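You operate a simulated robot arm through the tools that you are given. There is no shell and no other tool.

Carry out the task below with a simulated robot arm. There is one attempt and no reset: what you move stays moved.

TASK
Get ready to iron cotton: board up to 90 cm, teal plug in, switch on, dial at cotton.
Fine: plug in with the socket switch off; it stays on, green lamp lit; the sole heats to 195 degrees, leave the iron on its base.

Only the result counts: the job must be done as asked and must still hold three seconds after the hand-in. Knocking over, shifting, dropping, spilling or breaking anything else fails it.

THE ROBOT
A 6-joint arm with a fingered hand, fixed in place. Base frame: the origin is on the floor under the middle of its stand, x ahead of it, y to its left, z up; the work surface is at about z = 0.86. Readings come in m, rad, newtons and seconds.
With the tool pointing down near the work surface it reaches from about 0.28 to 0.78 m from the base axis. Its first joint turns from -2.007 to 2.007 rad. Payload 4 kg.
Tool frame: the origin (TCP) lies between the finger pads and is the grasp point; the fingertips stand 0.026 m ahead of it; z points along the fingers, y is the line along which they close. The gripper opens to 0.164 m; its body begins 0.073 m behind the TCP. The gripper is a hand of 5 fingers: y runs from the thumb to the fingers, the wrist lies at [0, 0, -0.239] in the tool frame, and closing takes about 1.5 s.
Orientation is told as [roll, pitch, yaw] about the base's x, y, z axes, in that order, counted from this pose: with the fingers straight down and closing along the base's y, the tool's x points along the base's -x, its y along +y and its z along -z.

THE INTERFACE
- The arm moves only by the tool drive_tool. Its argument "increments" is a list of rows, each an object of numbers (a shift or turn left out is 0, a gripper value left out holds the last): "tx", "ty", "tz": the shift along the tool's x, y, z in m; "wx", "wy", "wz": the turn, a rotation vector about the tool's x, y, z in rad; "hand": the closure, from 0 (fully open) to 1 (shut). In form: [{"tx": .., "ty": .., "tz": .., "wx": .., "wy": .., "wz": .., "hand": ..}, ...]. A call has 1 to 20 rows; each row is the pose to reach, as a shift and turn from the pose commanded when the call began, along the tool's axes at that moment. A row lasts 0.2 s, in which the tool goes at most 0.05 m and 0.15 rad; a call with a longer step from one row to the next is refused whole, and so is a gripper value outside its range. Where a pose cannot be reached the arm comes as near as it can. A force on the tool above 40 N (or 10 N above the force at the start of the call, whichever is more), or a blocked arm, ends the call early, and 0.2 s more pass. Each finger travels about 0.045 m/s and halts on what it meets, pressing with about 27 N; the grip force reading is that of the motor and also rises with nothing between the fingers. The clock runs only during rows and for 0.2 s after the last one: add rows that repeat a pose to give the fingers time. The reply holds the time, the measured pose of the TCP, the force on the tool along the base axes, the opening and the grip force, in the units named above and with some noise, with the torque about the TCP (base axes, N m) and any sound that the robot's microphone picked up.
- Cameras (640 x 400 px; columns grow to the right, rows downward): "scene" is fixed at [0.0466, 0.499, 1.6196]; the picture's right is [-0.53, -0.85, 0.00], its down [-0.63, 0.39, -0.67] and it looks along [0.57, -0.35, -0.74] (base axes); focal length 299 px, centre (320, 200). "wrist" rides on the gripper at [0.051, -0.07, -0.094] in the tool frame; the picture's right is [0.81, 0.59, 0.00], its down [-0.43, 0.60, -0.68] and it looks along [-0.40, 0.55, 0.74] (tool axes); focal length 270 px, centre (320, 200). There is no depth. A picture from a camera that has moved, and an enlarged one, comes with that camera's place and axes in the base frame and with its lens.
- camera(camera): a new picture of that camera. It takes no simulated time.
- lift_body(by): slides the trunk up (or, below 0, down) by that many m; the arm rides with it, the base frame stays. It gives what a move gives, with no picture.
- hand_shape(shape): the hand has 5 fingers and takes this shape, open, in about a second: jaw (thumb against the fingers, like two jaws); tri (thumb and two fingers); tip (a fingertip pinch); poke (one finger out to press); point (the index stretched); flat (the hand flat); cup (the hand cupped); fist (a fist). The gripper value then closes the fingers along that shape, each until it touches; the sizes above hold for jaw. It gives what a move gives, with no picture.
- close_up(camera, box): a new picture of the part [left, top, right, bottom] of that camera's present view, enlarged. It takes no simulated time.
- finish_job(): hands the job in; it is judged then, once.

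Nothing tells you positions but the pictures and the camera data. Unless the task says otherwise, let go and move clear before handing in.

The tools are called as name(argument=value, ...) on one line, values as JSON. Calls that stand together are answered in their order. drive_tool: Moves the arm, as the interface text tells. Its arguments: {"type":"object","properties":{"increments":{"type":"array"}},"required":["increments"]} The other tools are called the same way: lift_body (by) moves the trunk up or down; hand_shape (shape) gives the hand a shape; camera (camera) takes a picture; close_up (camera, box) takes an enlarged picture of a part of a camera's view; finish_job () hands the job in.

At the start:

```text
clock: 0.0
ee_pos: [0.515, 0.1424, 1.2428]
tcp_rot: [0.0, -0.001, 0.0]
ft_force: [0.4, -0.1, 0.0]
torque: [-0.01, -0.01, -0.02]
opening: 0.1639
finger_force: 0.0
shape: jaw
trunk travel left (down, up): [-0.9, 0.09]
```

scene: 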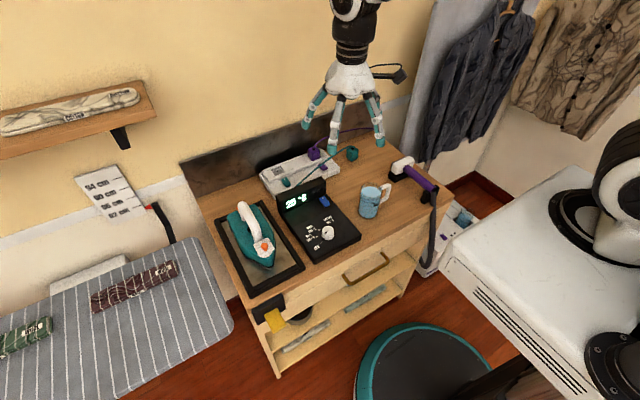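
wrist: 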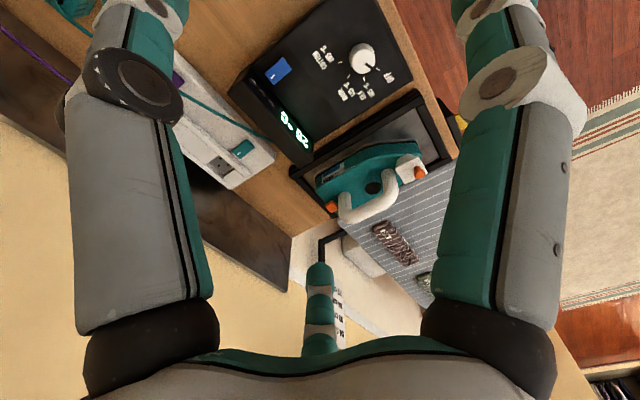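

I see a cart with an iron, a control console with dial, display and blue switch, a power strip with sockets, a teal and a purple plug, and an ironing board at the left with a control lever or panel near the wall. I'll take enlarged pictures before moving anything.

close_up(camera="scene", box=[250, 130, 410, 230])

close_up(camera="scene", box=[200, 180, 380, 300])

close_up(camera="scene", box=[40, 150, 220, 265])

close_up(camera="scene", box=[0, 220, 280, 400])

close_up(camera="scene", box=[350, 140, 500, 290])

```text
4.00 times, centred on (330, 180) of scene
camera zoom: at [0.0466, 0.499, 1.6196], right [-0.53, -0.85, 0.0], down [-0.63, 0.39, -0.67], along [0.57, -0.35, -0.74], focal length 1195 px, centre (280, 280)
```

zoom: 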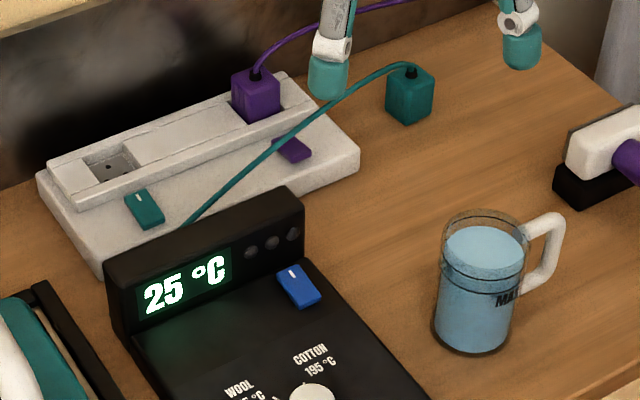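

```text
3.33 times, centred on (290, 240) of scene
camera zoom: at [0.0466, 0.499, 1.6196], right [-0.53, -0.85, 0.0], down [-0.63, 0.39, -0.67], along [0.57, -0.35, -0.74], focal length 996 px, centre (420, 67)
```

zoom: 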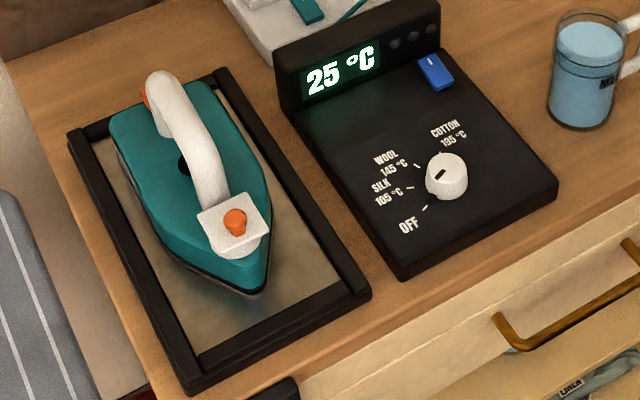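

```text
3.48 times, centred on (130, 208) of scene
camera zoom: at [0.0466, 0.499, 1.6196], right [-0.53, -0.85, 0.0], down [-0.63, 0.39, -0.67], along [0.57, -0.35, -0.74], focal length 1039 px, centre (981, 174)
```

zoom: 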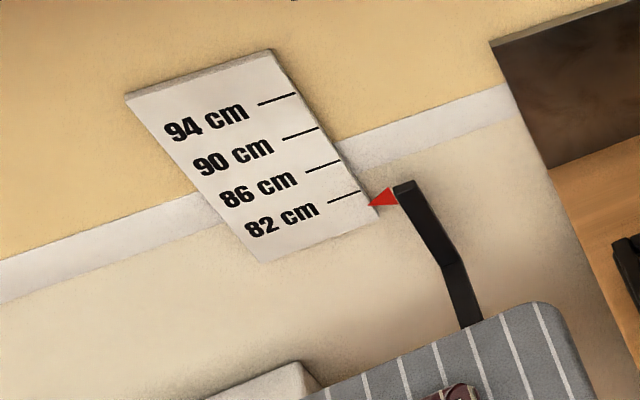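

```text
2.22 times, centred on (140, 310) of scene
camera zoom: at [0.0466, 0.499, 1.6196], right [-0.53, -0.85, 0.0], down [-0.63, 0.39, -0.67], along [0.57, -0.35, -0.74], focal length 664 px, centre (720, -44)
```

zoom: 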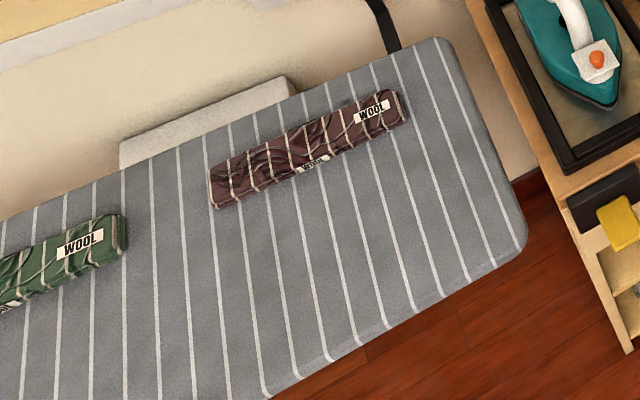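

```text
2.67 times, centred on (425, 215) of scene
camera zoom: at [0.0466, 0.499, 1.6196], right [-0.53, -0.85, 0.0], down [-0.63, 0.39, -0.67], along [0.57, -0.35, -0.74], focal length 796 px, centre (40, 160)
```

zoom: 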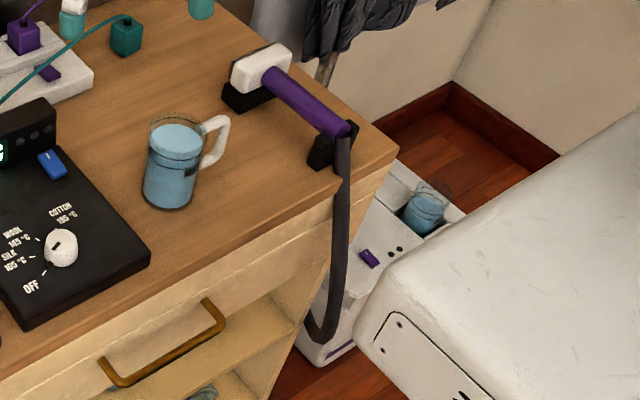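

The dial is around (0.47, 0.22), the blue switch around (0.59, 0.15), the teal rocker around (0.73, 0.22), and the teal plug around (0.75, -0.08). I'll look closer through the wrist camera before moving.

close_up(camera="wrist", box=[280, 220, 460, 350])

close_up(camera="wrist", box=[180, 0, 460, 200])

close_up(camera="scene", box=[90, 170, 240, 270])

close_up(camera="scene", box=[260, 150, 340, 220])

```text
3.08 times, centred on (370, 285) of wrist
camera zoom: at [0.4638, 0.072, 1.3359], right [-0.81, 0.59, 0.0], down [0.43, 0.6, 0.68], along [0.4, 0.55, -0.74], focal length 832 px, centre (166, -62)
```

zoom: 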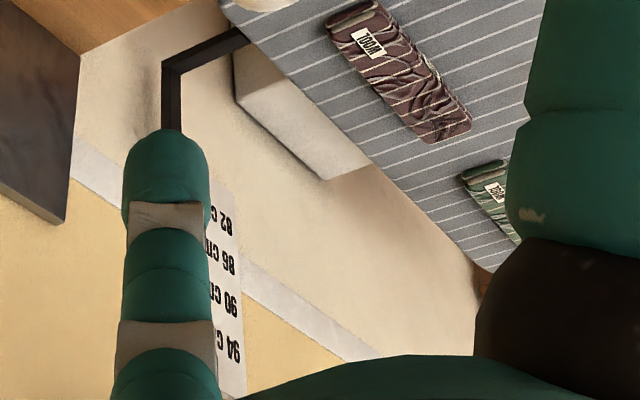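

```text
2.00 times, centred on (320, 100) of wrist
camera zoom: at [0.4638, 0.072, 1.3359], right [-0.81, 0.59, 0.0], down [0.43, 0.6, 0.68], along [0.4, 0.55, -0.74], focal length 541 px, centre (320, 400)
```

zoom: 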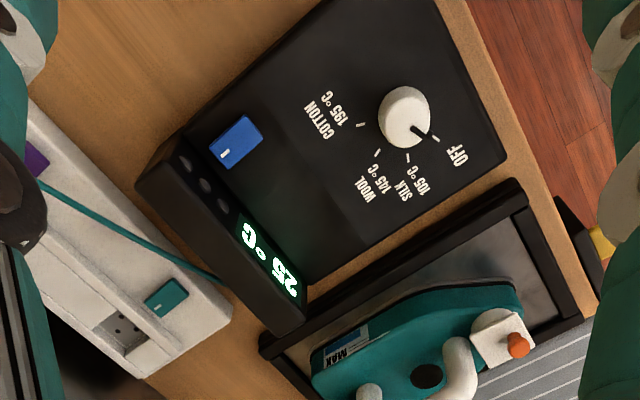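

```text
4.00 times, centred on (165, 220) of scene
camera zoom: at [0.0466, 0.499, 1.6196], right [-0.53, -0.85, 0.0], down [-0.63, 0.39, -0.67], along [0.57, -0.35, -0.74], focal length 1195 px, centre (940, 120)
```

zoom: 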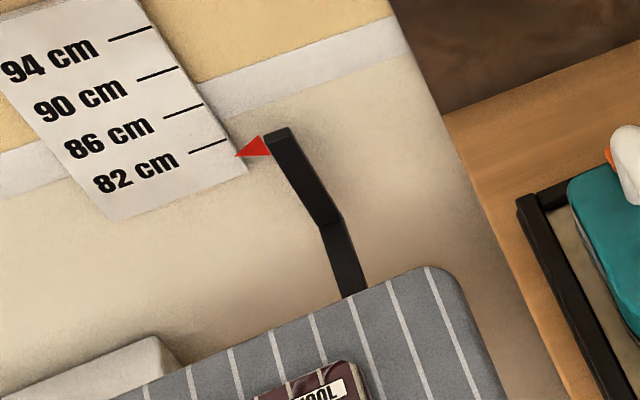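

```text
5.71 times, centred on (300, 185) of scene
camera zoom: at [0.0466, 0.499, 1.6196], right [-0.53, -0.85, 0.0], down [-0.63, 0.39, -0.67], along [0.57, -0.35, -0.74], focal length 1707 px, centre (434, 286)
```

zoom: 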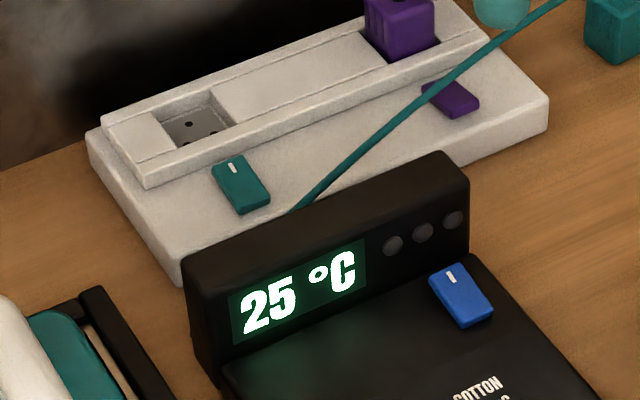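

The wrist view shows the strip's free recess, the dial at OFF and the board's pointer bracket by the wall. I'll move the hand right and look over the strip and plug from above.

drive_tool(increments=[{"tx": -0.01, "ty": -0.045}, {"tx": -0.02, "ty": -0.09}, {"tx": -0.03, "ty": -0.135}, {"tx": -0.04, "ty": -0.18}, {"tx": -0.05, "ty": -0.225}, {"tx": -0.05, "ty": -0.27}])

camera(camera="wrist")

camera(camera="scene")

```text
clock: 1.4
ee_pos: [0.5647, -0.1291, 1.2438]
tcp_rot: [0.003, 0.001, 0.001]
ft_force: [0.0, -0.7, 0.0]
torque: [-0.01, 0.03, -0.02]
opening: 0.1639
finger_force: 0.0
shape: jaw
trunk travel left (down, up): [-0.9, 0.09]
```

```text
taken
camera wrist: at [0.5133, -0.1999, 1.3361], right [-0.81, 0.59, 0.0], down [0.43, 0.59, 0.68], along [0.4, 0.55, -0.74], focal length 270 px, centre (320, 200)
```

wrist: 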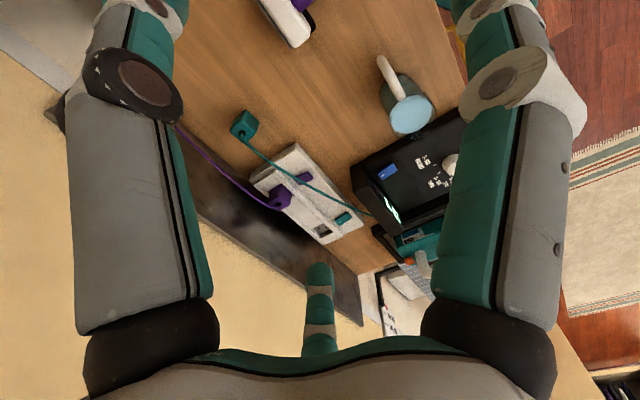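

```text
taken
```

scene: 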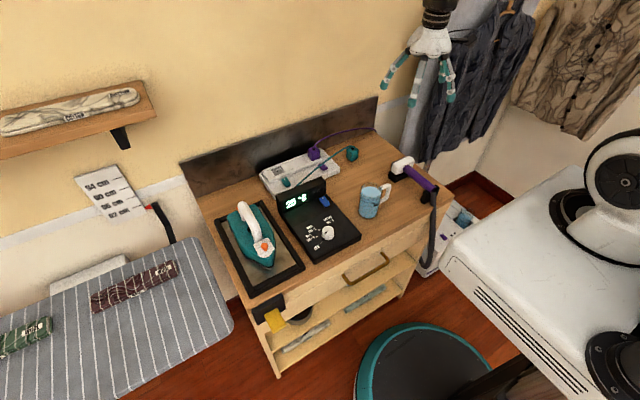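

close_up(camera="wrist", box=[210, 90, 390, 260])

close_up(camera="wrist", box=[270, 160, 370, 250])

close_up(camera="scene", box=[250, 120, 390, 210])

close_up(camera="wrist", box=[350, 40, 470, 240])

```text
2.35 times, centred on (300, 175) of wrist
camera zoom: at [0.5133, -0.1999, 1.3361], right [-0.81, 0.59, 0.0], down [0.43, 0.59, 0.68], along [0.4, 0.55, -0.74], focal length 636 px, centre (367, 259)
```

zoom: 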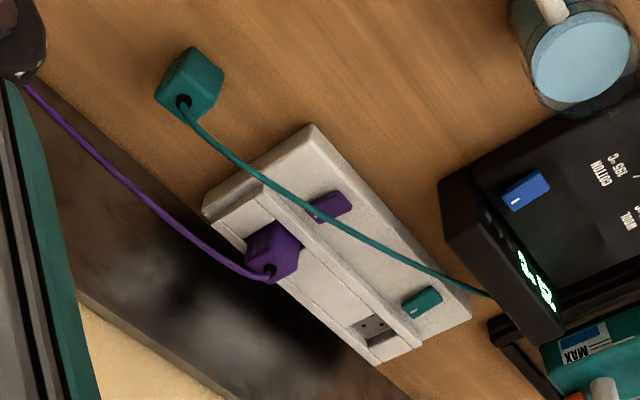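

```text
4.44 times, centred on (320, 205) of wrist
camera zoom: at [0.5133, -0.1999, 1.3361], right [-0.81, 0.59, 0.0], down [0.43, 0.59, 0.68], along [0.4, 0.55, -0.74], focal length 1201 px, centre (320, 178)
```

zoom: 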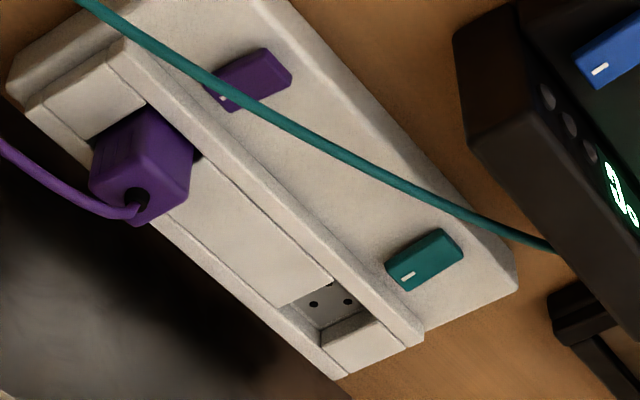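

```text
4.44 times, centred on (320, 165) of scene
camera zoom: at [0.0466, 0.499, 1.6196], right [-0.53, -0.85, 0.0], down [-0.63, 0.39, -0.67], along [0.57, -0.35, -0.74], focal length 1327 px, centre (320, 356)
```

zoom: 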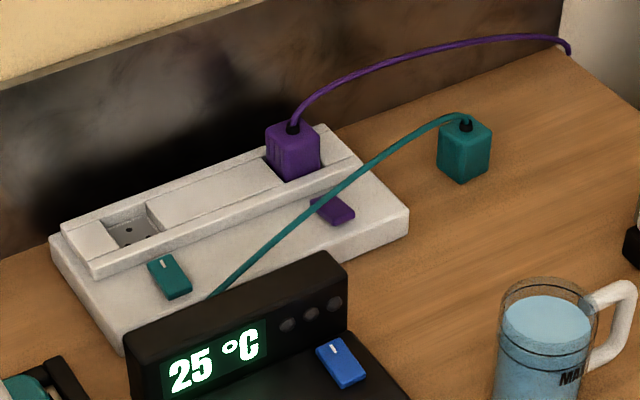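

```text
2.00 times, centred on (410, 140) of wrist
camera zoom: at [0.5133, -0.1999, 1.3361], right [-0.81, 0.59, 0.0], down [0.43, 0.59, 0.68], along [0.4, 0.55, -0.74], focal length 541 px, centre (140, 320)
```

zoom: 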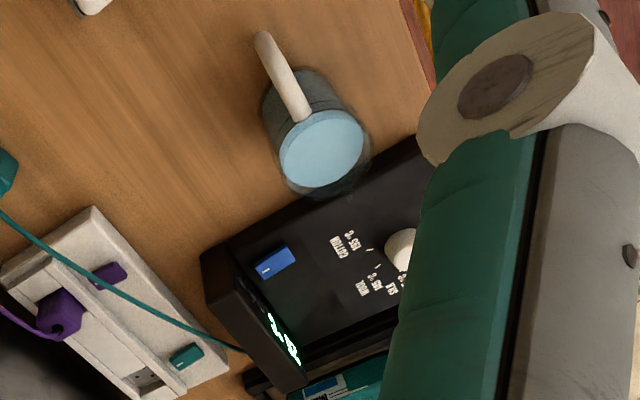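

The teal plug stands upright at about (0.763, -0.089), with its top at z ≈ 0.904. The free teal socket is at about (0.807, 0.209), z ≈ 0.895. I'll look at the hand itself next to understand its shape.

close_up(camera="scene", box=[360, 0, 500, 120])

close_up(camera="scene", box=[470, 110, 640, 400])

close_up(camera="wrist", box=[370, 230, 450, 340])

```text
3.33 times, centred on (430, 60) of scene
camera zoom: at [0.0466, 0.499, 1.6196], right [-0.53, -0.85, 0.0], down [-0.63, 0.39, -0.67], along [0.57, -0.35, -0.74], focal length 996 px, centre (-47, 667)
```

zoom: 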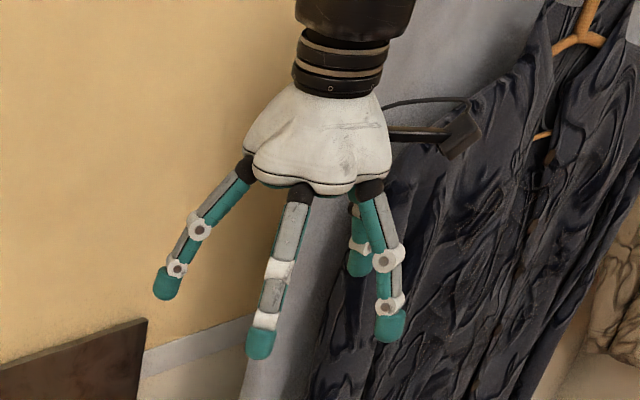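

```text
1.38 times, centred on (555, 255) of scene
camera zoom: at [0.0466, 0.499, 1.6196], right [-0.53, -0.85, 0.0], down [-0.63, 0.39, -0.67], along [0.57, -0.35, -0.74], focal length 412 px, centre (-4, 124)
```

zoom: 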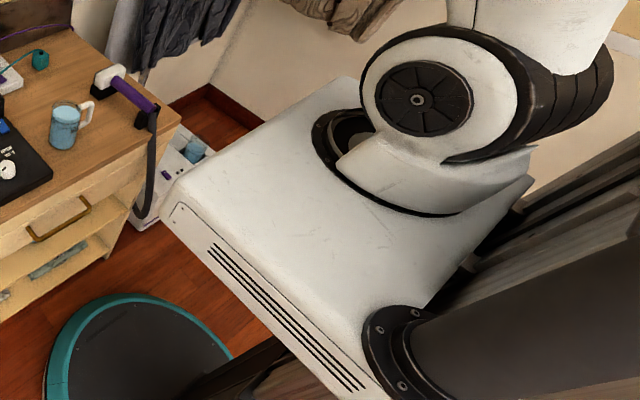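

```text
3.64 times, centred on (410, 285) of wrist
camera zoom: at [0.5133, -0.1999, 1.3361], right [-0.81, 0.59, 0.0], down [0.43, 0.59, 0.68], along [0.4, 0.55, -0.74], focal length 983 px, centre (-7, -109)
```

zoom: 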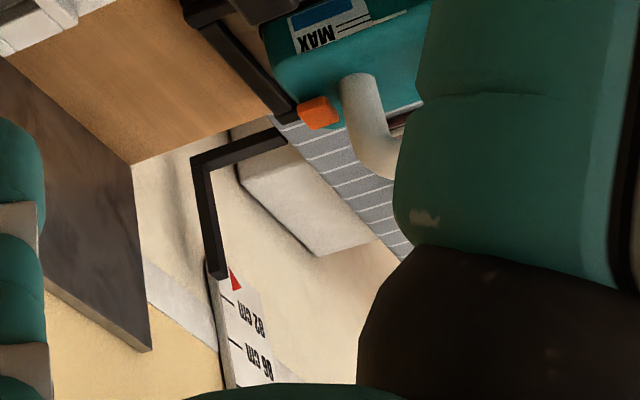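

The hand's fingers splay out around the palm. I'll try the other shapes up here in free air to see which suits the plug and the switches.

hand_shape(shape="tip")

close_up(camera="scene", box=[360, 0, 500, 120])

camera(camera="wrist")

hand_shape(shape="tri")

close_up(camera="scene", box=[360, 0, 500, 120])

camera(camera="wrist")

hand_shape(shape="poke")

close_up(camera="scene", box=[360, 0, 500, 120])

camera(camera="wrist")

```text
clock: 2.3
ee_pos: [0.5629, -0.1279, 1.2432]
tcp_rot: [0.0, 0.0, 0.001]
ft_force: [-0.3, 0.5, 0.0]
torque: [-0.03, -0.01, 0.01]
opening: 0.1638
finger_force: 0.1
shape: tip
trunk travel left (down, up): [-0.9, 0.09]
```

```text
3.33 times, centred on (430, 60) of scene
camera zoom: at [0.0466, 0.499, 1.6196], right [-0.53, -0.85, 0.0], down [-0.63, 0.39, -0.67], along [0.57, -0.35, -0.74], focal length 996 px, centre (-47, 667)
```

zoom: 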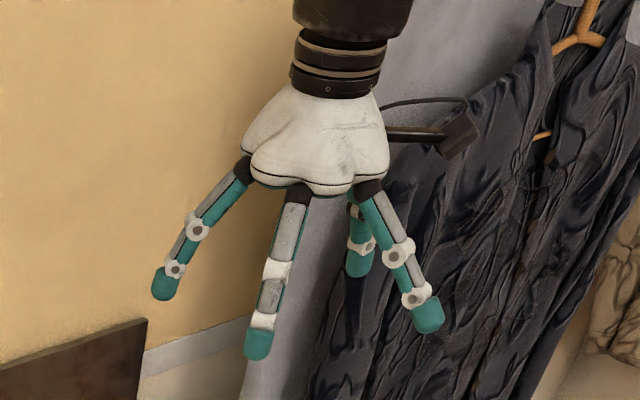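

```text
taken
camera wrist: at [0.5135, -0.1979, 1.3363], right [-0.81, 0.59, 0.0], down [0.43, 0.59, 0.68], along [0.4, 0.55, -0.74], focal length 270 px, centre (320, 200)
```

wrist: 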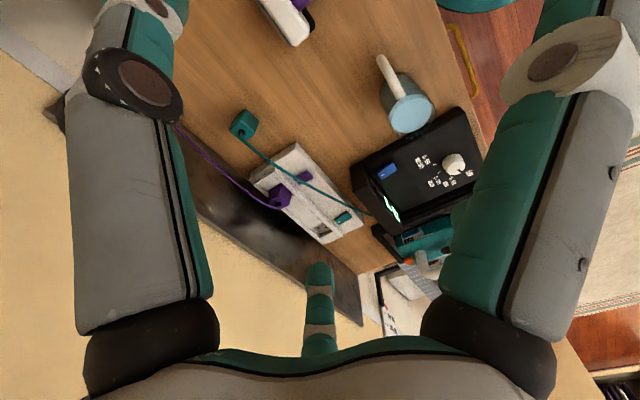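

```text
clock: 3.2
ee_pos: [0.5648, -0.1275, 1.2423]
tcp_rot: [0.0, 0.0, -0.001]
ft_force: [-0.4, 0.2, 0.9]
torque: [-0.01, -0.01, -0.01]
opening: 0.1637
finger_force: 0.1
shape: tri
trunk travel left (down, up): [-0.9, 0.09]
```

```text
3.33 times, centred on (430, 60) of scene
camera zoom: at [0.0466, 0.499, 1.6196], right [-0.53, -0.85, 0.0], down [-0.63, 0.39, -0.67], along [0.57, -0.35, -0.74], focal length 996 px, centre (-47, 667)
```

zoom: 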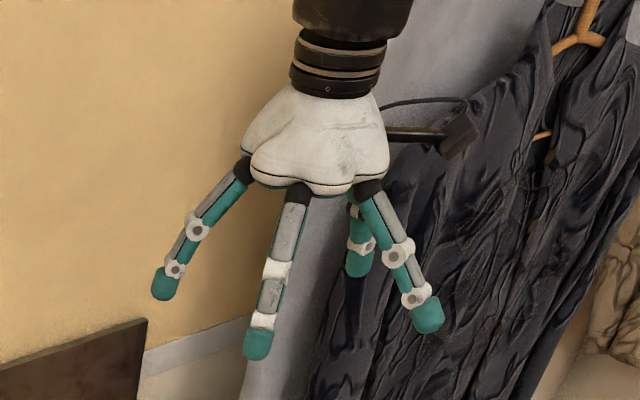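

```text
taken
camera wrist: at [0.5135, -0.1978, 1.3363], right [-0.81, 0.59, 0.0], down [0.43, 0.6, 0.68], along [0.4, 0.55, -0.74], focal length 270 px, centre (320, 200)
```

wrist: 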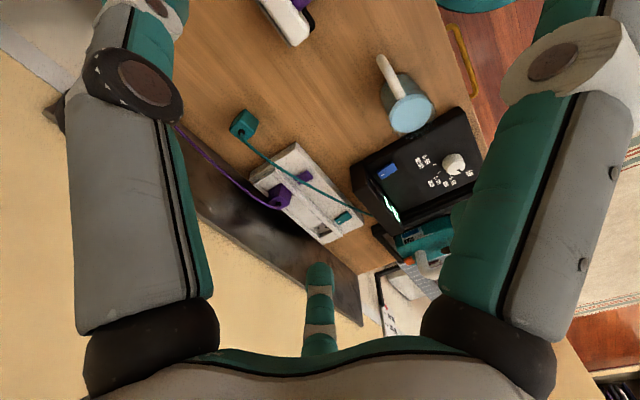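

```text
clock: 4.1
ee_pos: [0.564, -0.1272, 1.2431]
tcp_rot: [0.001, 0.0, 0.002]
ft_force: [-0.1, -0.3, -1.1]
torque: [0.04, 0.02, -0.01]
opening: 0.0
finger_force: 0.0
shape: poke
trunk travel left (down, up): [-0.9, 0.09]
```

```text
3.33 times, centred on (430, 60) of scene
camera zoom: at [0.0466, 0.499, 1.6196], right [-0.53, -0.85, 0.0], down [-0.63, 0.39, -0.67], along [0.57, -0.35, -0.74], focal length 996 px, centre (-47, 667)
```

zoom: 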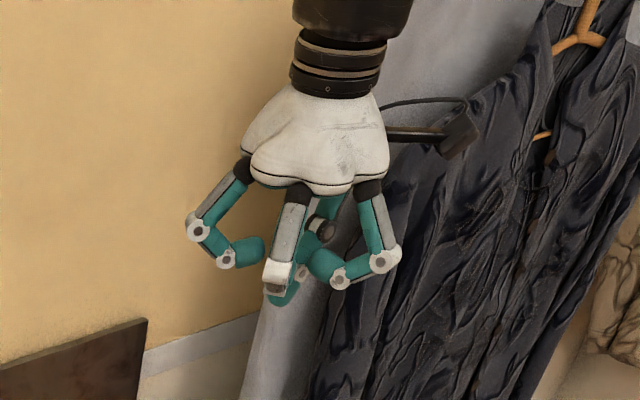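

```text
taken
camera wrist: at [0.5135, -0.1978, 1.3363], right [-0.81, 0.59, 0.0], down [0.43, 0.6, 0.68], along [0.4, 0.55, -0.74], focal length 270 px, centre (320, 200)
```

wrist: 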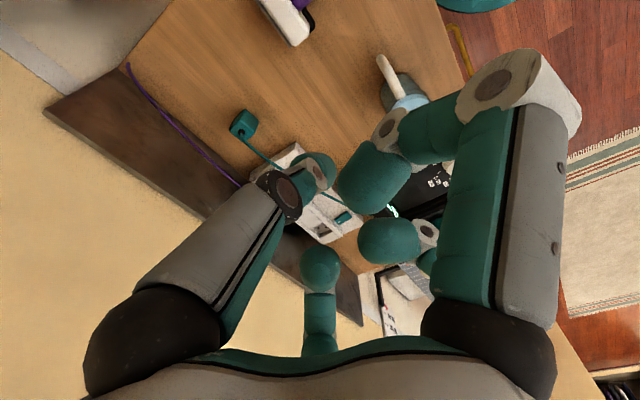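

I'll inspect the poke shape more closely and compare it with the point shape.

close_up(camera="scene", box=[395, 20, 455, 100])

hand_shape(shape="point")

close_up(camera="scene", box=[395, 20, 455, 100])

camera(camera="wrist")

hand_shape(shape="flat")

close_up(camera="scene", box=[375, 0, 475, 120])

camera(camera="wrist")

```text
5.00 times, centred on (425, 60) of scene
camera zoom: at [0.0466, 0.499, 1.6196], right [-0.53, -0.85, 0.0], down [-0.63, 0.39, -0.67], along [0.57, -0.35, -0.74], focal length 1493 px, centre (-205, 900)
```

zoom: 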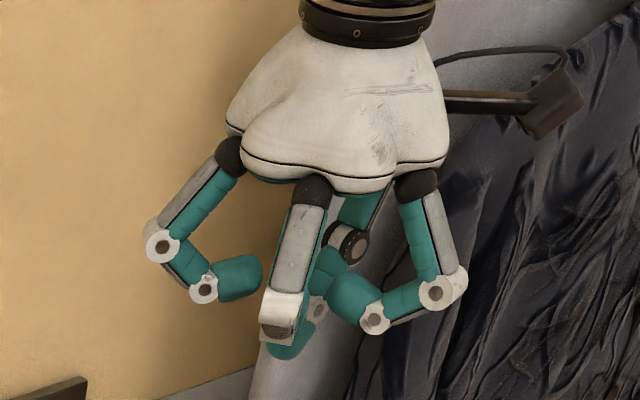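

```text
clock: 5.0
ee_pos: [0.5635, -0.1277, 1.2428]
tcp_rot: [-0.001, 0.0, -0.001]
ft_force: [-0.7, 0.1, 0.6]
torque: [0.0, -0.02, 0.03]
opening: 0.1584
finger_force: 0.0
shape: point
trunk travel left (down, up): [-0.9, 0.09]
```

```text
5.00 times, centred on (425, 60) of scene
camera zoom: at [0.0466, 0.499, 1.6196], right [-0.53, -0.85, 0.0], down [-0.63, 0.39, -0.67], along [0.57, -0.35, -0.74], focal length 1493 px, centre (-205, 900)
```

zoom: 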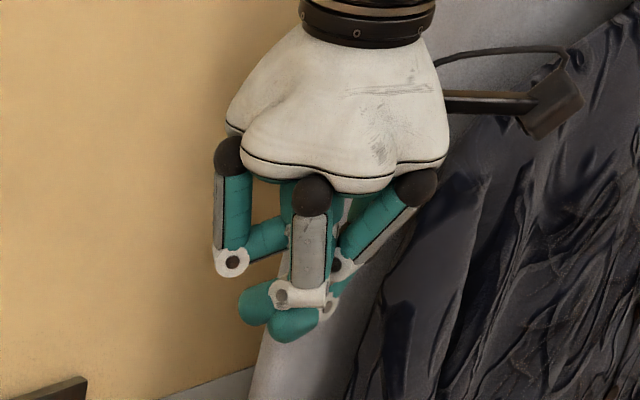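

```text
taken
camera wrist: at [0.5135, -0.1978, 1.3363], right [-0.81, 0.59, 0.0], down [0.43, 0.6, 0.68], along [0.4, 0.55, -0.74], focal length 270 px, centre (320, 200)
```

wrist: 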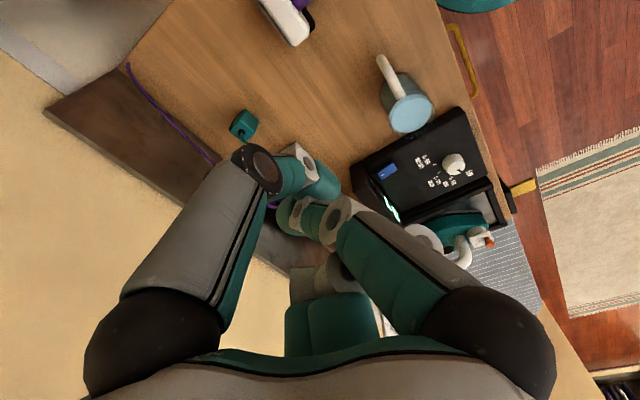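

```text
clock: 5.9
ee_pos: [0.5643, -0.1281, 1.2431]
tcp_rot: [0.0, -0.001, 0.0]
ft_force: [0.1, 0.0, 0.9]
torque: [0.03, -0.03, 0.03]
opening: 0.158
finger_force: 0.1
shape: flat
trunk travel left (down, up): [-0.9, 0.09]
```

```text
3.33 times, centred on (425, 60) of scene
camera zoom: at [0.0466, 0.499, 1.6196], right [-0.53, -0.85, 0.0], down [-0.63, 0.39, -0.67], along [0.57, -0.35, -0.74], focal length 996 px, centre (-30, 667)
```

zoom: 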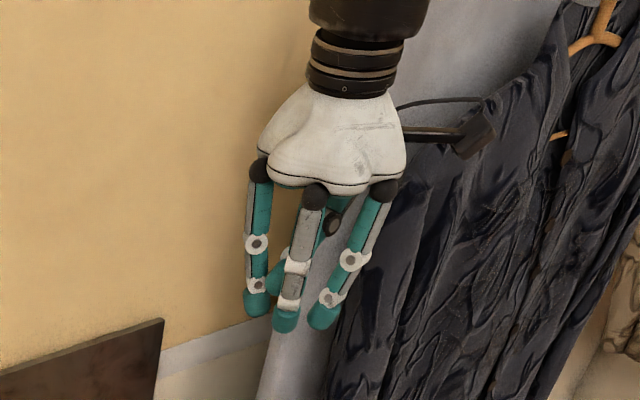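

```text
taken
camera wrist: at [0.5136, -0.1978, 1.3363], right [-0.81, 0.59, 0.0], down [0.43, 0.6, 0.68], along [0.4, 0.55, -0.74], focal length 270 px, centre (320, 200)
```

wrist: 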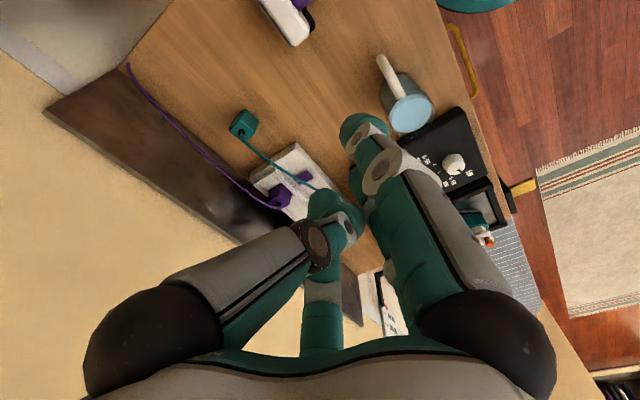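

In poke, the tip sits on the tool axis about 3 cm ahead of the TCP, which suits pressing. Next I'll test how the tip and tri pinches look when closed to about plug width.

hand_shape(shape="tip")

drive_tool(increments=[{"hand": 0.75}, {"hand": 0.75}, {"hand": 0.75}, {"hand": 0.75}, {"hand": 0.75}, {"hand": 0.75}, {"hand": 0.75}, {"hand": 0.75}])

close_up(camera="scene", box=[375, 0, 475, 120])

camera(camera="wrist")

hand_shape(shape="tri")

drive_tool(increments=[{"hand": 0.75}, {"hand": 0.75}, {"hand": 0.75}, {"hand": 0.75}, {"hand": 0.75}, {"hand": 0.75}, {"hand": 0.75}, {"hand": 0.75}])

close_up(camera="scene", box=[375, 0, 475, 120])

camera(camera="wrist")

hand_shape(shape="jaw")

drive_tool(increments=[{"hand": 0.75}, {"hand": 0.75}, {"hand": 0.75}, {"hand": 0.75}, {"hand": 0.75}, {"hand": 0.75}, {"hand": 0.75}, {"hand": 0.75}])

close_up(camera="scene", box=[375, 0, 475, 120])

camera(camera="wrist")

```text
clock: 6.8
ee_pos: [0.5647, -0.1272, 1.2437]
tcp_rot: [0.0, -0.001, -0.001]
ft_force: [-0.6, 0.2, 0.0]
torque: [-0.02, -0.01, -0.03]
opening: 0.164
finger_force: 0.2
shape: tip
trunk travel left (down, up): [-0.9, 0.09]
```

```text
clock: 8.6
ee_pos: [0.5647, -0.1267, 1.2435]
tcp_rot: [0.0, 0.001, 0.002]
ft_force: [0.7, 0.0, -0.5]
torque: [0.02, 0.0, -0.03]
opening: 0.0416
finger_force: 0.1
shape: tip
trunk travel left (down, up): [-0.9, 0.09]
```

```text
3.33 times, centred on (425, 60) of scene
camera zoom: at [0.0466, 0.499, 1.6196], right [-0.53, -0.85, 0.0], down [-0.63, 0.39, -0.67], along [0.57, -0.35, -0.74], focal length 996 px, centre (-30, 667)
```

zoom: 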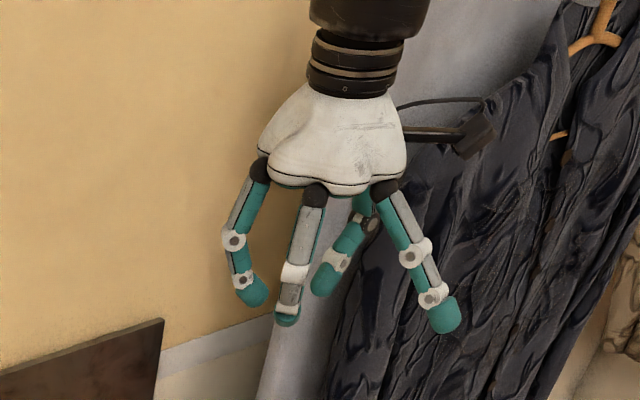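

```text
taken
camera wrist: at [0.5135, -0.1981, 1.3363], right [-0.81, 0.59, 0.0], down [0.43, 0.59, 0.68], along [0.4, 0.55, -0.74], focal length 270 px, centre (320, 200)
```

wrist: 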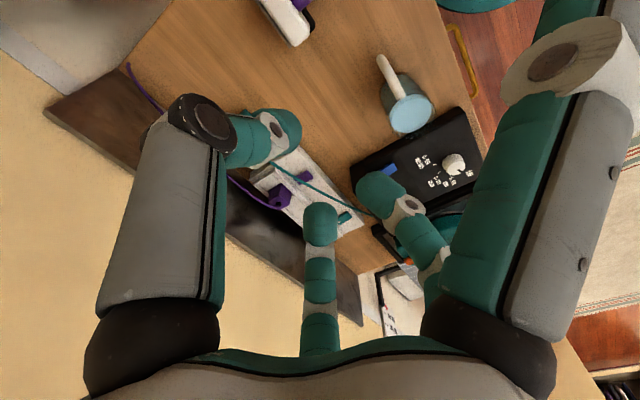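

```text
clock: 9.5
ee_pos: [0.5639, -0.1273, 1.2433]
tcp_rot: [-0.001, 0.0, 0.001]
ft_force: [0.5, -1.1, -0.3]
torque: [0.02, 0.0, -0.04]
opening: 0.1639
finger_force: 0.1
shape: tri
trunk travel left (down, up): [-0.9, 0.09]
```

```text
clock: 11.3
ee_pos: [0.5637, -0.1271, 1.2429]
tcp_rot: [0.0, 0.001, 0.0]
ft_force: [-0.5, 0.9, -0.2]
torque: [-0.01, 0.01, -0.03]
opening: 0.0412
finger_force: 0.0
shape: tri
trunk travel left (down, up): [-0.9, 0.09]
```

```text
3.33 times, centred on (425, 60) of scene
camera zoom: at [0.0466, 0.499, 1.6196], right [-0.53, -0.85, 0.0], down [-0.63, 0.39, -0.67], along [0.57, -0.35, -0.74], focal length 996 px, centre (-30, 667)
```

zoom: 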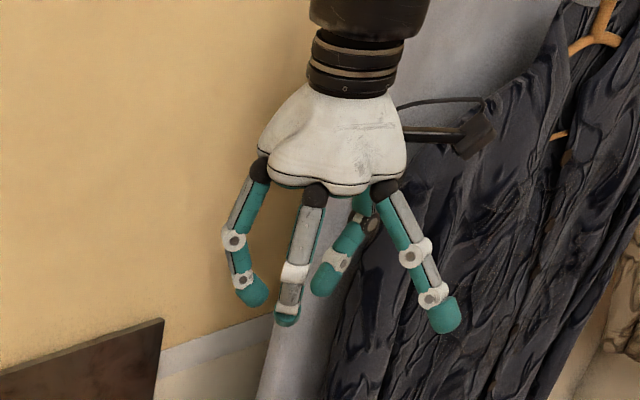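

```text
taken
camera wrist: at [0.5135, -0.1981, 1.3363], right [-0.81, 0.59, 0.0], down [0.43, 0.6, 0.68], along [0.4, 0.55, -0.74], focal length 270 px, centre (320, 200)
```

wrist: 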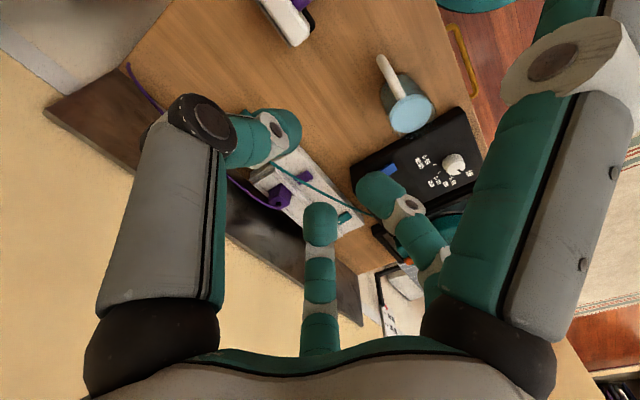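

```text
clock: 12.2
ee_pos: [0.5645, -0.1275, 1.2453]
tcp_rot: [0.0, 0.001, 0.001]
ft_force: [-0.1, 0.5, -0.2]
torque: [0.03, -0.01, -0.01]
opening: 0.1642
finger_force: 0.1
shape: jaw
trunk travel left (down, up): [-0.9, 0.09]
```

```text
clock: 14.0
ee_pos: [0.5645, -0.1282, 1.2432]
tcp_rot: [0.0, -0.001, -0.001]
ft_force: [-0.2, -0.4, -0.3]
torque: [0.0, -0.02, 0.0]
opening: 0.0415
finger_force: 0.1
shape: jaw
trunk travel left (down, up): [-0.9, 0.09]
```

```text
3.33 times, centred on (425, 60) of scene
camera zoom: at [0.0466, 0.499, 1.6196], right [-0.53, -0.85, 0.0], down [-0.63, 0.39, -0.67], along [0.57, -0.35, -0.74], focal length 996 px, centre (-30, 667)
```

zoom: 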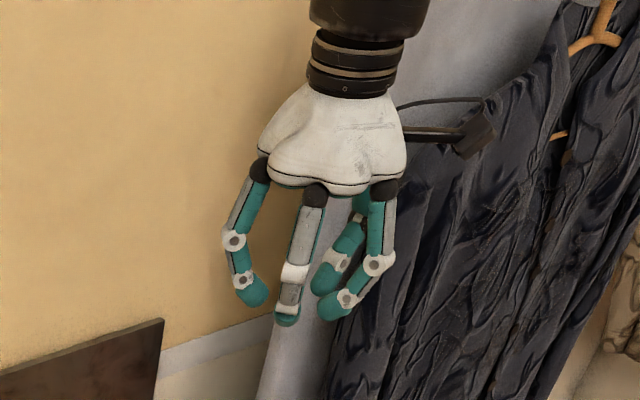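

```text
taken
camera wrist: at [0.5135, -0.1981, 1.3363], right [-0.81, 0.59, 0.0], down [0.43, 0.6, 0.68], along [0.4, 0.55, -0.74], focal length 270 px, centre (320, 200)
```

wrist: 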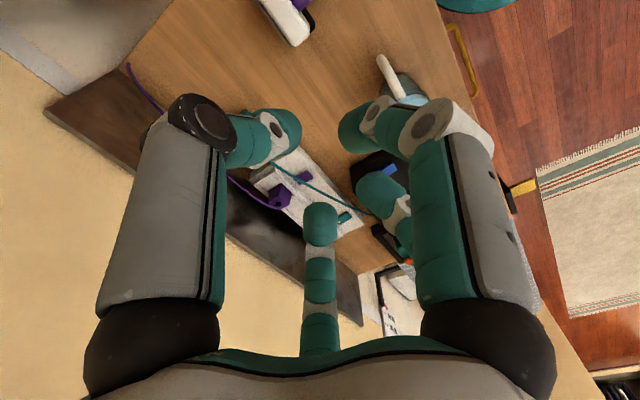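

The tri and jaw shapes close the thumb from -y against two fingers from +y, which fits the plug. I'll zoom in on the plug, the socket and the switches to get their exact yaw and state.

close_up(camera="scene", box=[335, 140, 370, 165])

close_up(camera="scene", box=[265, 162, 305, 192])

close_up(camera="scene", box=[300, 140, 340, 175])

close_up(camera="wrist", box=[220, 100, 270, 150])

close_up(camera="scene", box=[310, 185, 340, 215])

```text
16.00 times, centred on (352, 152) of scene
camera zoom: at [0.0466, 0.499, 1.6196], right [-0.53, -0.85, 0.0], down [-0.63, 0.39, -0.67], along [0.57, -0.35, -0.74], focal length 4778 px, centre (-200, 960)
```

zoom: 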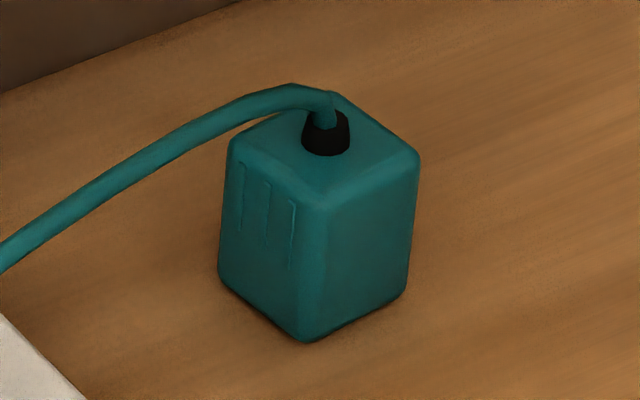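

```text
13.33 times, centred on (285, 177) of scene
camera zoom: at [0.0466, 0.499, 1.6196], right [-0.53, -0.85, 0.0], down [-0.63, 0.39, -0.67], along [0.57, -0.35, -0.74], focal length 3982 px, centre (787, 507)
```

zoom: 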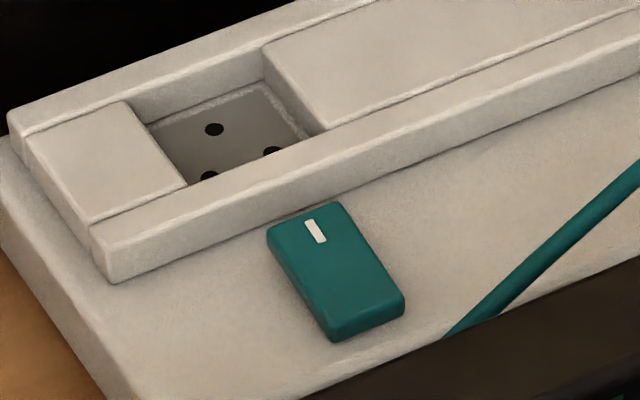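

```text
11.43 times, centred on (320, 158) of scene
camera zoom: at [0.0466, 0.499, 1.6196], right [-0.53, -0.85, 0.0], down [-0.63, 0.39, -0.67], along [0.57, -0.35, -0.74], focal length 3413 px, centre (320, 686)
```

zoom: 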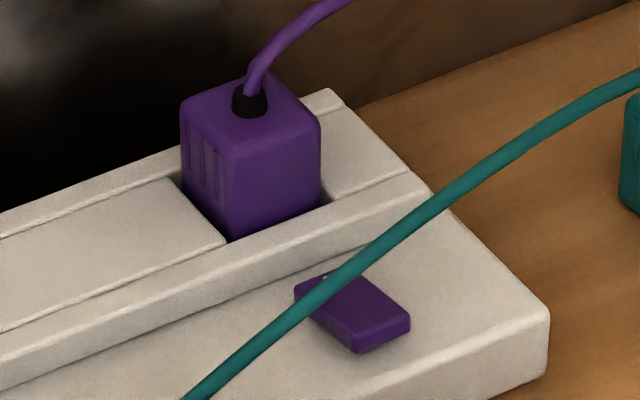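

```text
8.00 times, centred on (245, 125) of wrist
camera zoom: at [0.5135, -0.1981, 1.3363], right [-0.81, 0.59, 0.0], down [0.43, 0.6, 0.68], along [0.4, 0.55, -0.74], focal length 2162 px, centre (920, 800)
```

zoom: 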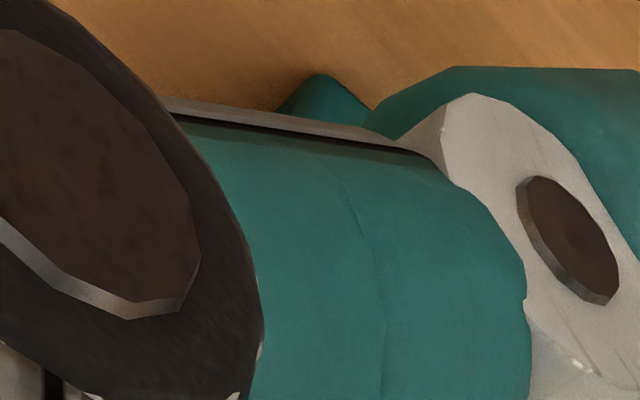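

```text
13.33 times, centred on (325, 200) of scene
camera zoom: at [0.0466, 0.499, 1.6196], right [-0.53, -0.85, 0.0], down [-0.63, 0.39, -0.67], along [0.57, -0.35, -0.74], focal length 3982 px, centre (253, 200)
```

zoom: 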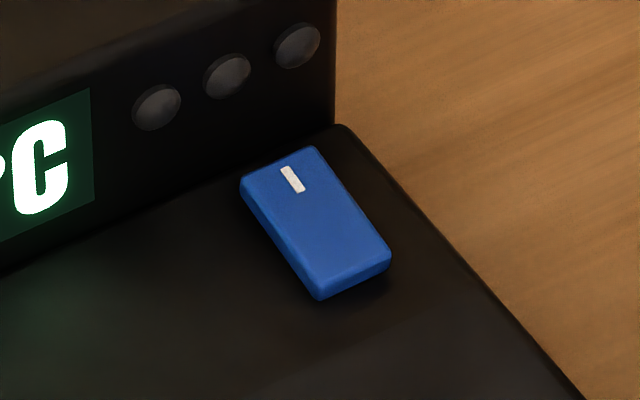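

The plug is about 32 mm square and 40 mm tall, and the socket recess is about 40 × 42 mm, centred near (0.806, 0.210). I'll look closely at the closed jaw to understand the finger layout.

close_up(camera="scene", box=[395, 45, 455, 105])

drive_tool(increments=[{"wz": 0.15, "hand": 0.75}, {"wz": 0.3}, {"wz": 0.45}, {"wz": 0.6}, {"wz": 0.75}, {"wz": 0.9}, {"wz": 1.05}, {"wz": 1.2}, {"wz": 1.35}, {"wz": 1.5}])

close_up(camera="scene", box=[375, 0, 475, 120])

camera(camera="wrist")

```text
6.67 times, centred on (425, 75) of scene
camera zoom: at [0.0466, 0.499, 1.6196], right [-0.53, -0.85, 0.0], down [-0.63, 0.39, -0.67], along [0.57, -0.35, -0.74], focal length 1991 px, centre (-380, 1033)
```

zoom: 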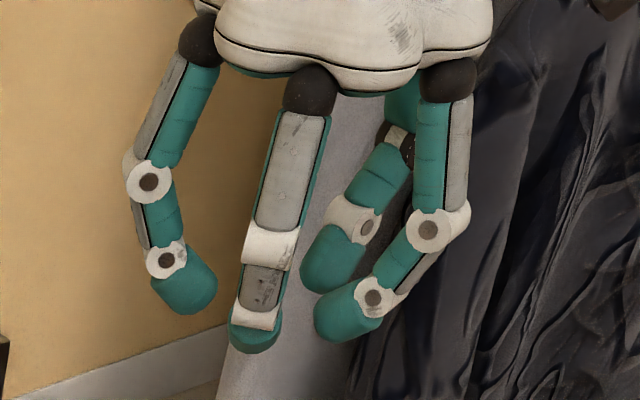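

```text
clock: 16.2
ee_pos: [0.5637, -0.1284, 1.2426]
tcp_rot: [0.0, 0.001, -1.504]
ft_force: [0.8, -0.5, -0.3]
torque: [-0.01, -0.03, 0.0]
opening: 0.0413
finger_force: 0.0
shape: jaw
trunk travel left (down, up): [-0.9, 0.09]
```

```text
3.33 times, centred on (425, 60) of scene
camera zoom: at [0.0466, 0.499, 1.6196], right [-0.53, -0.85, 0.0], down [-0.63, 0.39, -0.67], along [0.57, -0.35, -0.74], focal length 996 px, centre (-30, 667)
```

zoom: 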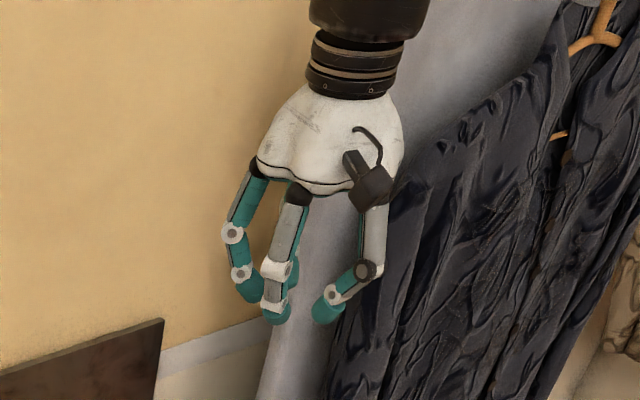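

```text
taken
camera wrist: at [0.4915, -0.0831, 1.3355], right [0.53, 0.85, 0.0], down [0.62, -0.39, 0.68], along [0.57, -0.36, -0.74], focal length 270 px, centre (320, 200)
```

wrist: 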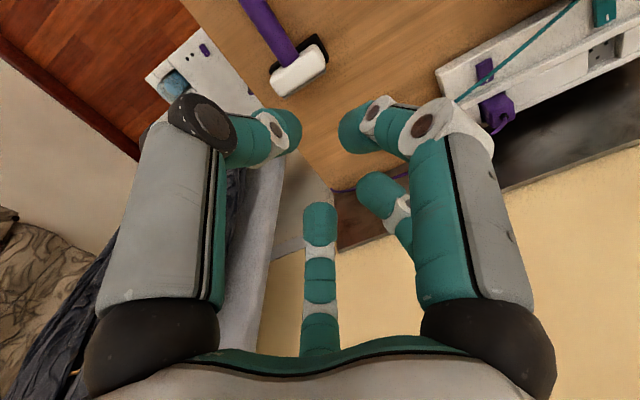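

With the tool yawed the thumb sits nearest the robot, and this angle also shows the strip. I'll zoom in on the strip here to measure the purple plug's protrusion, the rails and the backsplash.

close_up(camera="wrist", box=[430, 20, 640, 150])

close_up(camera="wrist", box=[470, 50, 550, 140])

```text
3.05 times, centred on (535, 85) of wrist
camera zoom: at [0.4915, -0.0831, 1.3355], right [0.53, 0.85, 0.0], down [0.62, -0.39, 0.68], along [0.57, -0.36, -0.74], focal length 824 px, centre (-335, 550)
```

zoom: 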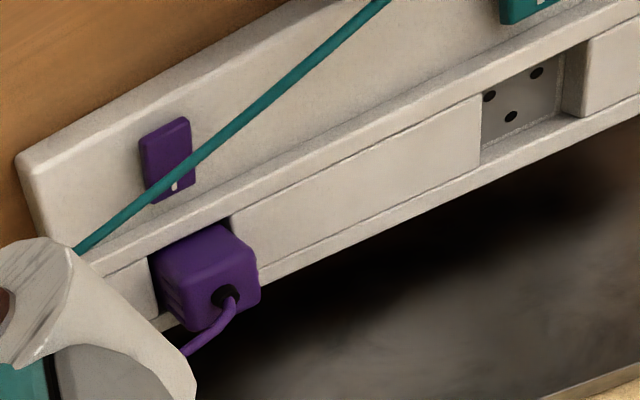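

```text
4.44 times, centred on (510, 95) of wrist
camera zoom: at [0.4915, -0.0831, 1.3355], right [0.53, 0.85, 0.0], down [0.62, -0.39, 0.68], along [0.57, -0.36, -0.74], focal length 1201 px, centre (-524, 667)
```

zoom: 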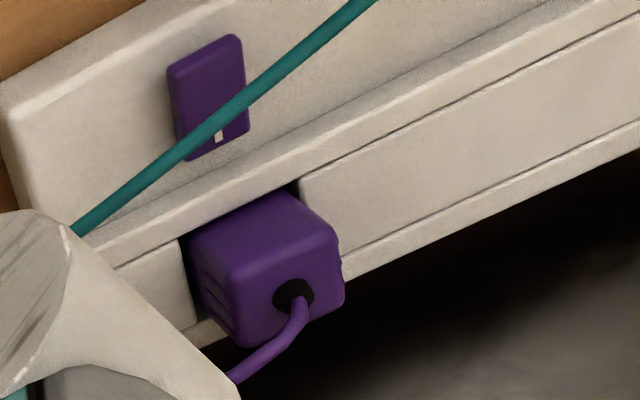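

The strip's rails top out at z ≈ 0.897, the seated purple plug's top is at z ≈ 0.93, and the backsplash face is at x ≈ 0.86. I'll rotate the hand back to yaw 0 with the fingers part open.

drive_tool(increments=[{"wz": -0.15, "hand": 0.45}, {"wz": -0.3}, {"wz": -0.45}, {"wz": -0.6}, {"wz": -0.75}, {"wz": -0.9}, {"wz": -1.05}, {"wz": -1.2}, {"wz": -1.35}, {"wz": -1.5}])

close_up(camera="wrist", box=[210, 90, 290, 150])

```text
clock: 18.4
ee_pos: [0.5659, -0.1272, 1.2433]
tcp_rot: [0.0, 0.0, 0.004]
ft_force: [-0.7, -0.6, -0.1]
torque: [0.02, 0.01, 0.0]
opening: 0.0898
finger_force: 0.0
shape: jaw
trunk travel left (down, up): [-0.9, 0.09]
```

```text
6.67 times, centred on (250, 120) of wrist
camera zoom: at [0.514, -0.1983, 1.3361], right [-0.81, 0.59, 0.0], down [0.43, 0.6, 0.68], along [0.4, 0.55, -0.74], focal length 1802 px, centre (787, 733)
```

zoom: 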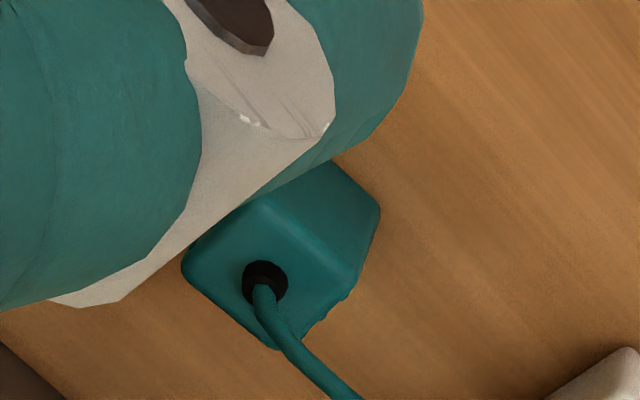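

My best estimate for the plug is (0.764, -0.089), with its top at z ≈ 0.90. I'll move above it with the tool tilted about 0.3 rad outward, for reach at the socket, and check.

drive_tool(increments=[{"tx": -0.028, "ty": 0.0055, "tz": 0.03, "wy": -0.04}, {"tx": -0.056, "ty": 0.011, "tz": 0.06, "wy": -0.085}, {"tx": -0.085, "ty": 0.0165, "tz": 0.09, "wy": -0.13}, {"tx": -0.113, "ty": 0.022, "tz": 0.12, "wy": -0.17}, {"tx": -0.141, "ty": 0.0275, "tz": 0.15, "wy": -0.21}, {"tx": -0.17, "ty": 0.033, "tz": 0.18, "wy": -0.26}, {"tx": -0.198, "ty": 0.039, "tz": 0.213, "wy": -0.3}])

camera(camera="wrist")

close_up(camera="scene", box=[290, 60, 450, 180])

```text
clock: 20.0
ee_pos: [0.765, -0.0878, 1.0283]
tcp_rot: [-0.001, -0.301, 0.002]
ft_force: [-0.7, 0.3, 0.2]
torque: [0.01, 0.03, 0.0]
opening: 0.0896
finger_force: 0.1
shape: jaw
trunk travel left (down, up): [-0.9, 0.09]
```

```text
taken
camera wrist: at [0.6881, -0.158, 1.1022], right [-0.77, 0.59, -0.24], down [0.21, 0.6, 0.77], along [0.6, 0.55, -0.59], focal length 270 px, centre (320, 200)
```

wrist: 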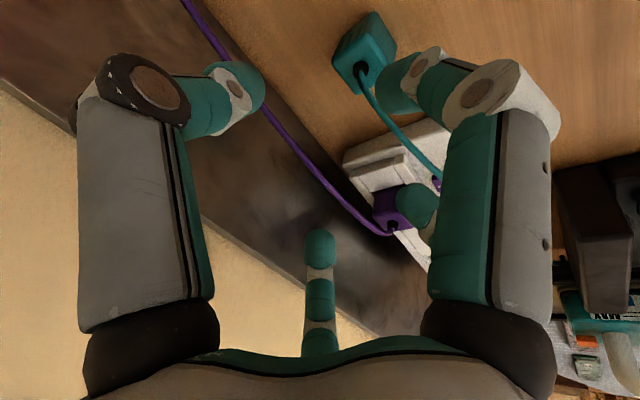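

```text
3.33 times, centred on (370, 120) of scene
camera zoom: at [0.0466, 0.499, 1.6196], right [-0.53, -0.85, 0.0], down [-0.63, 0.39, -0.67], along [0.57, -0.35, -0.74], focal length 996 px, centre (153, 467)
```

zoom: 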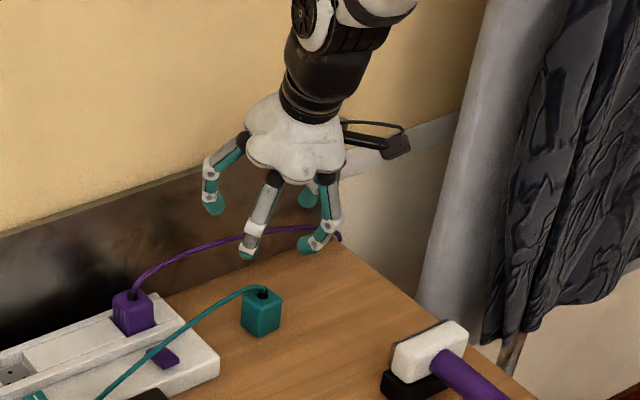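

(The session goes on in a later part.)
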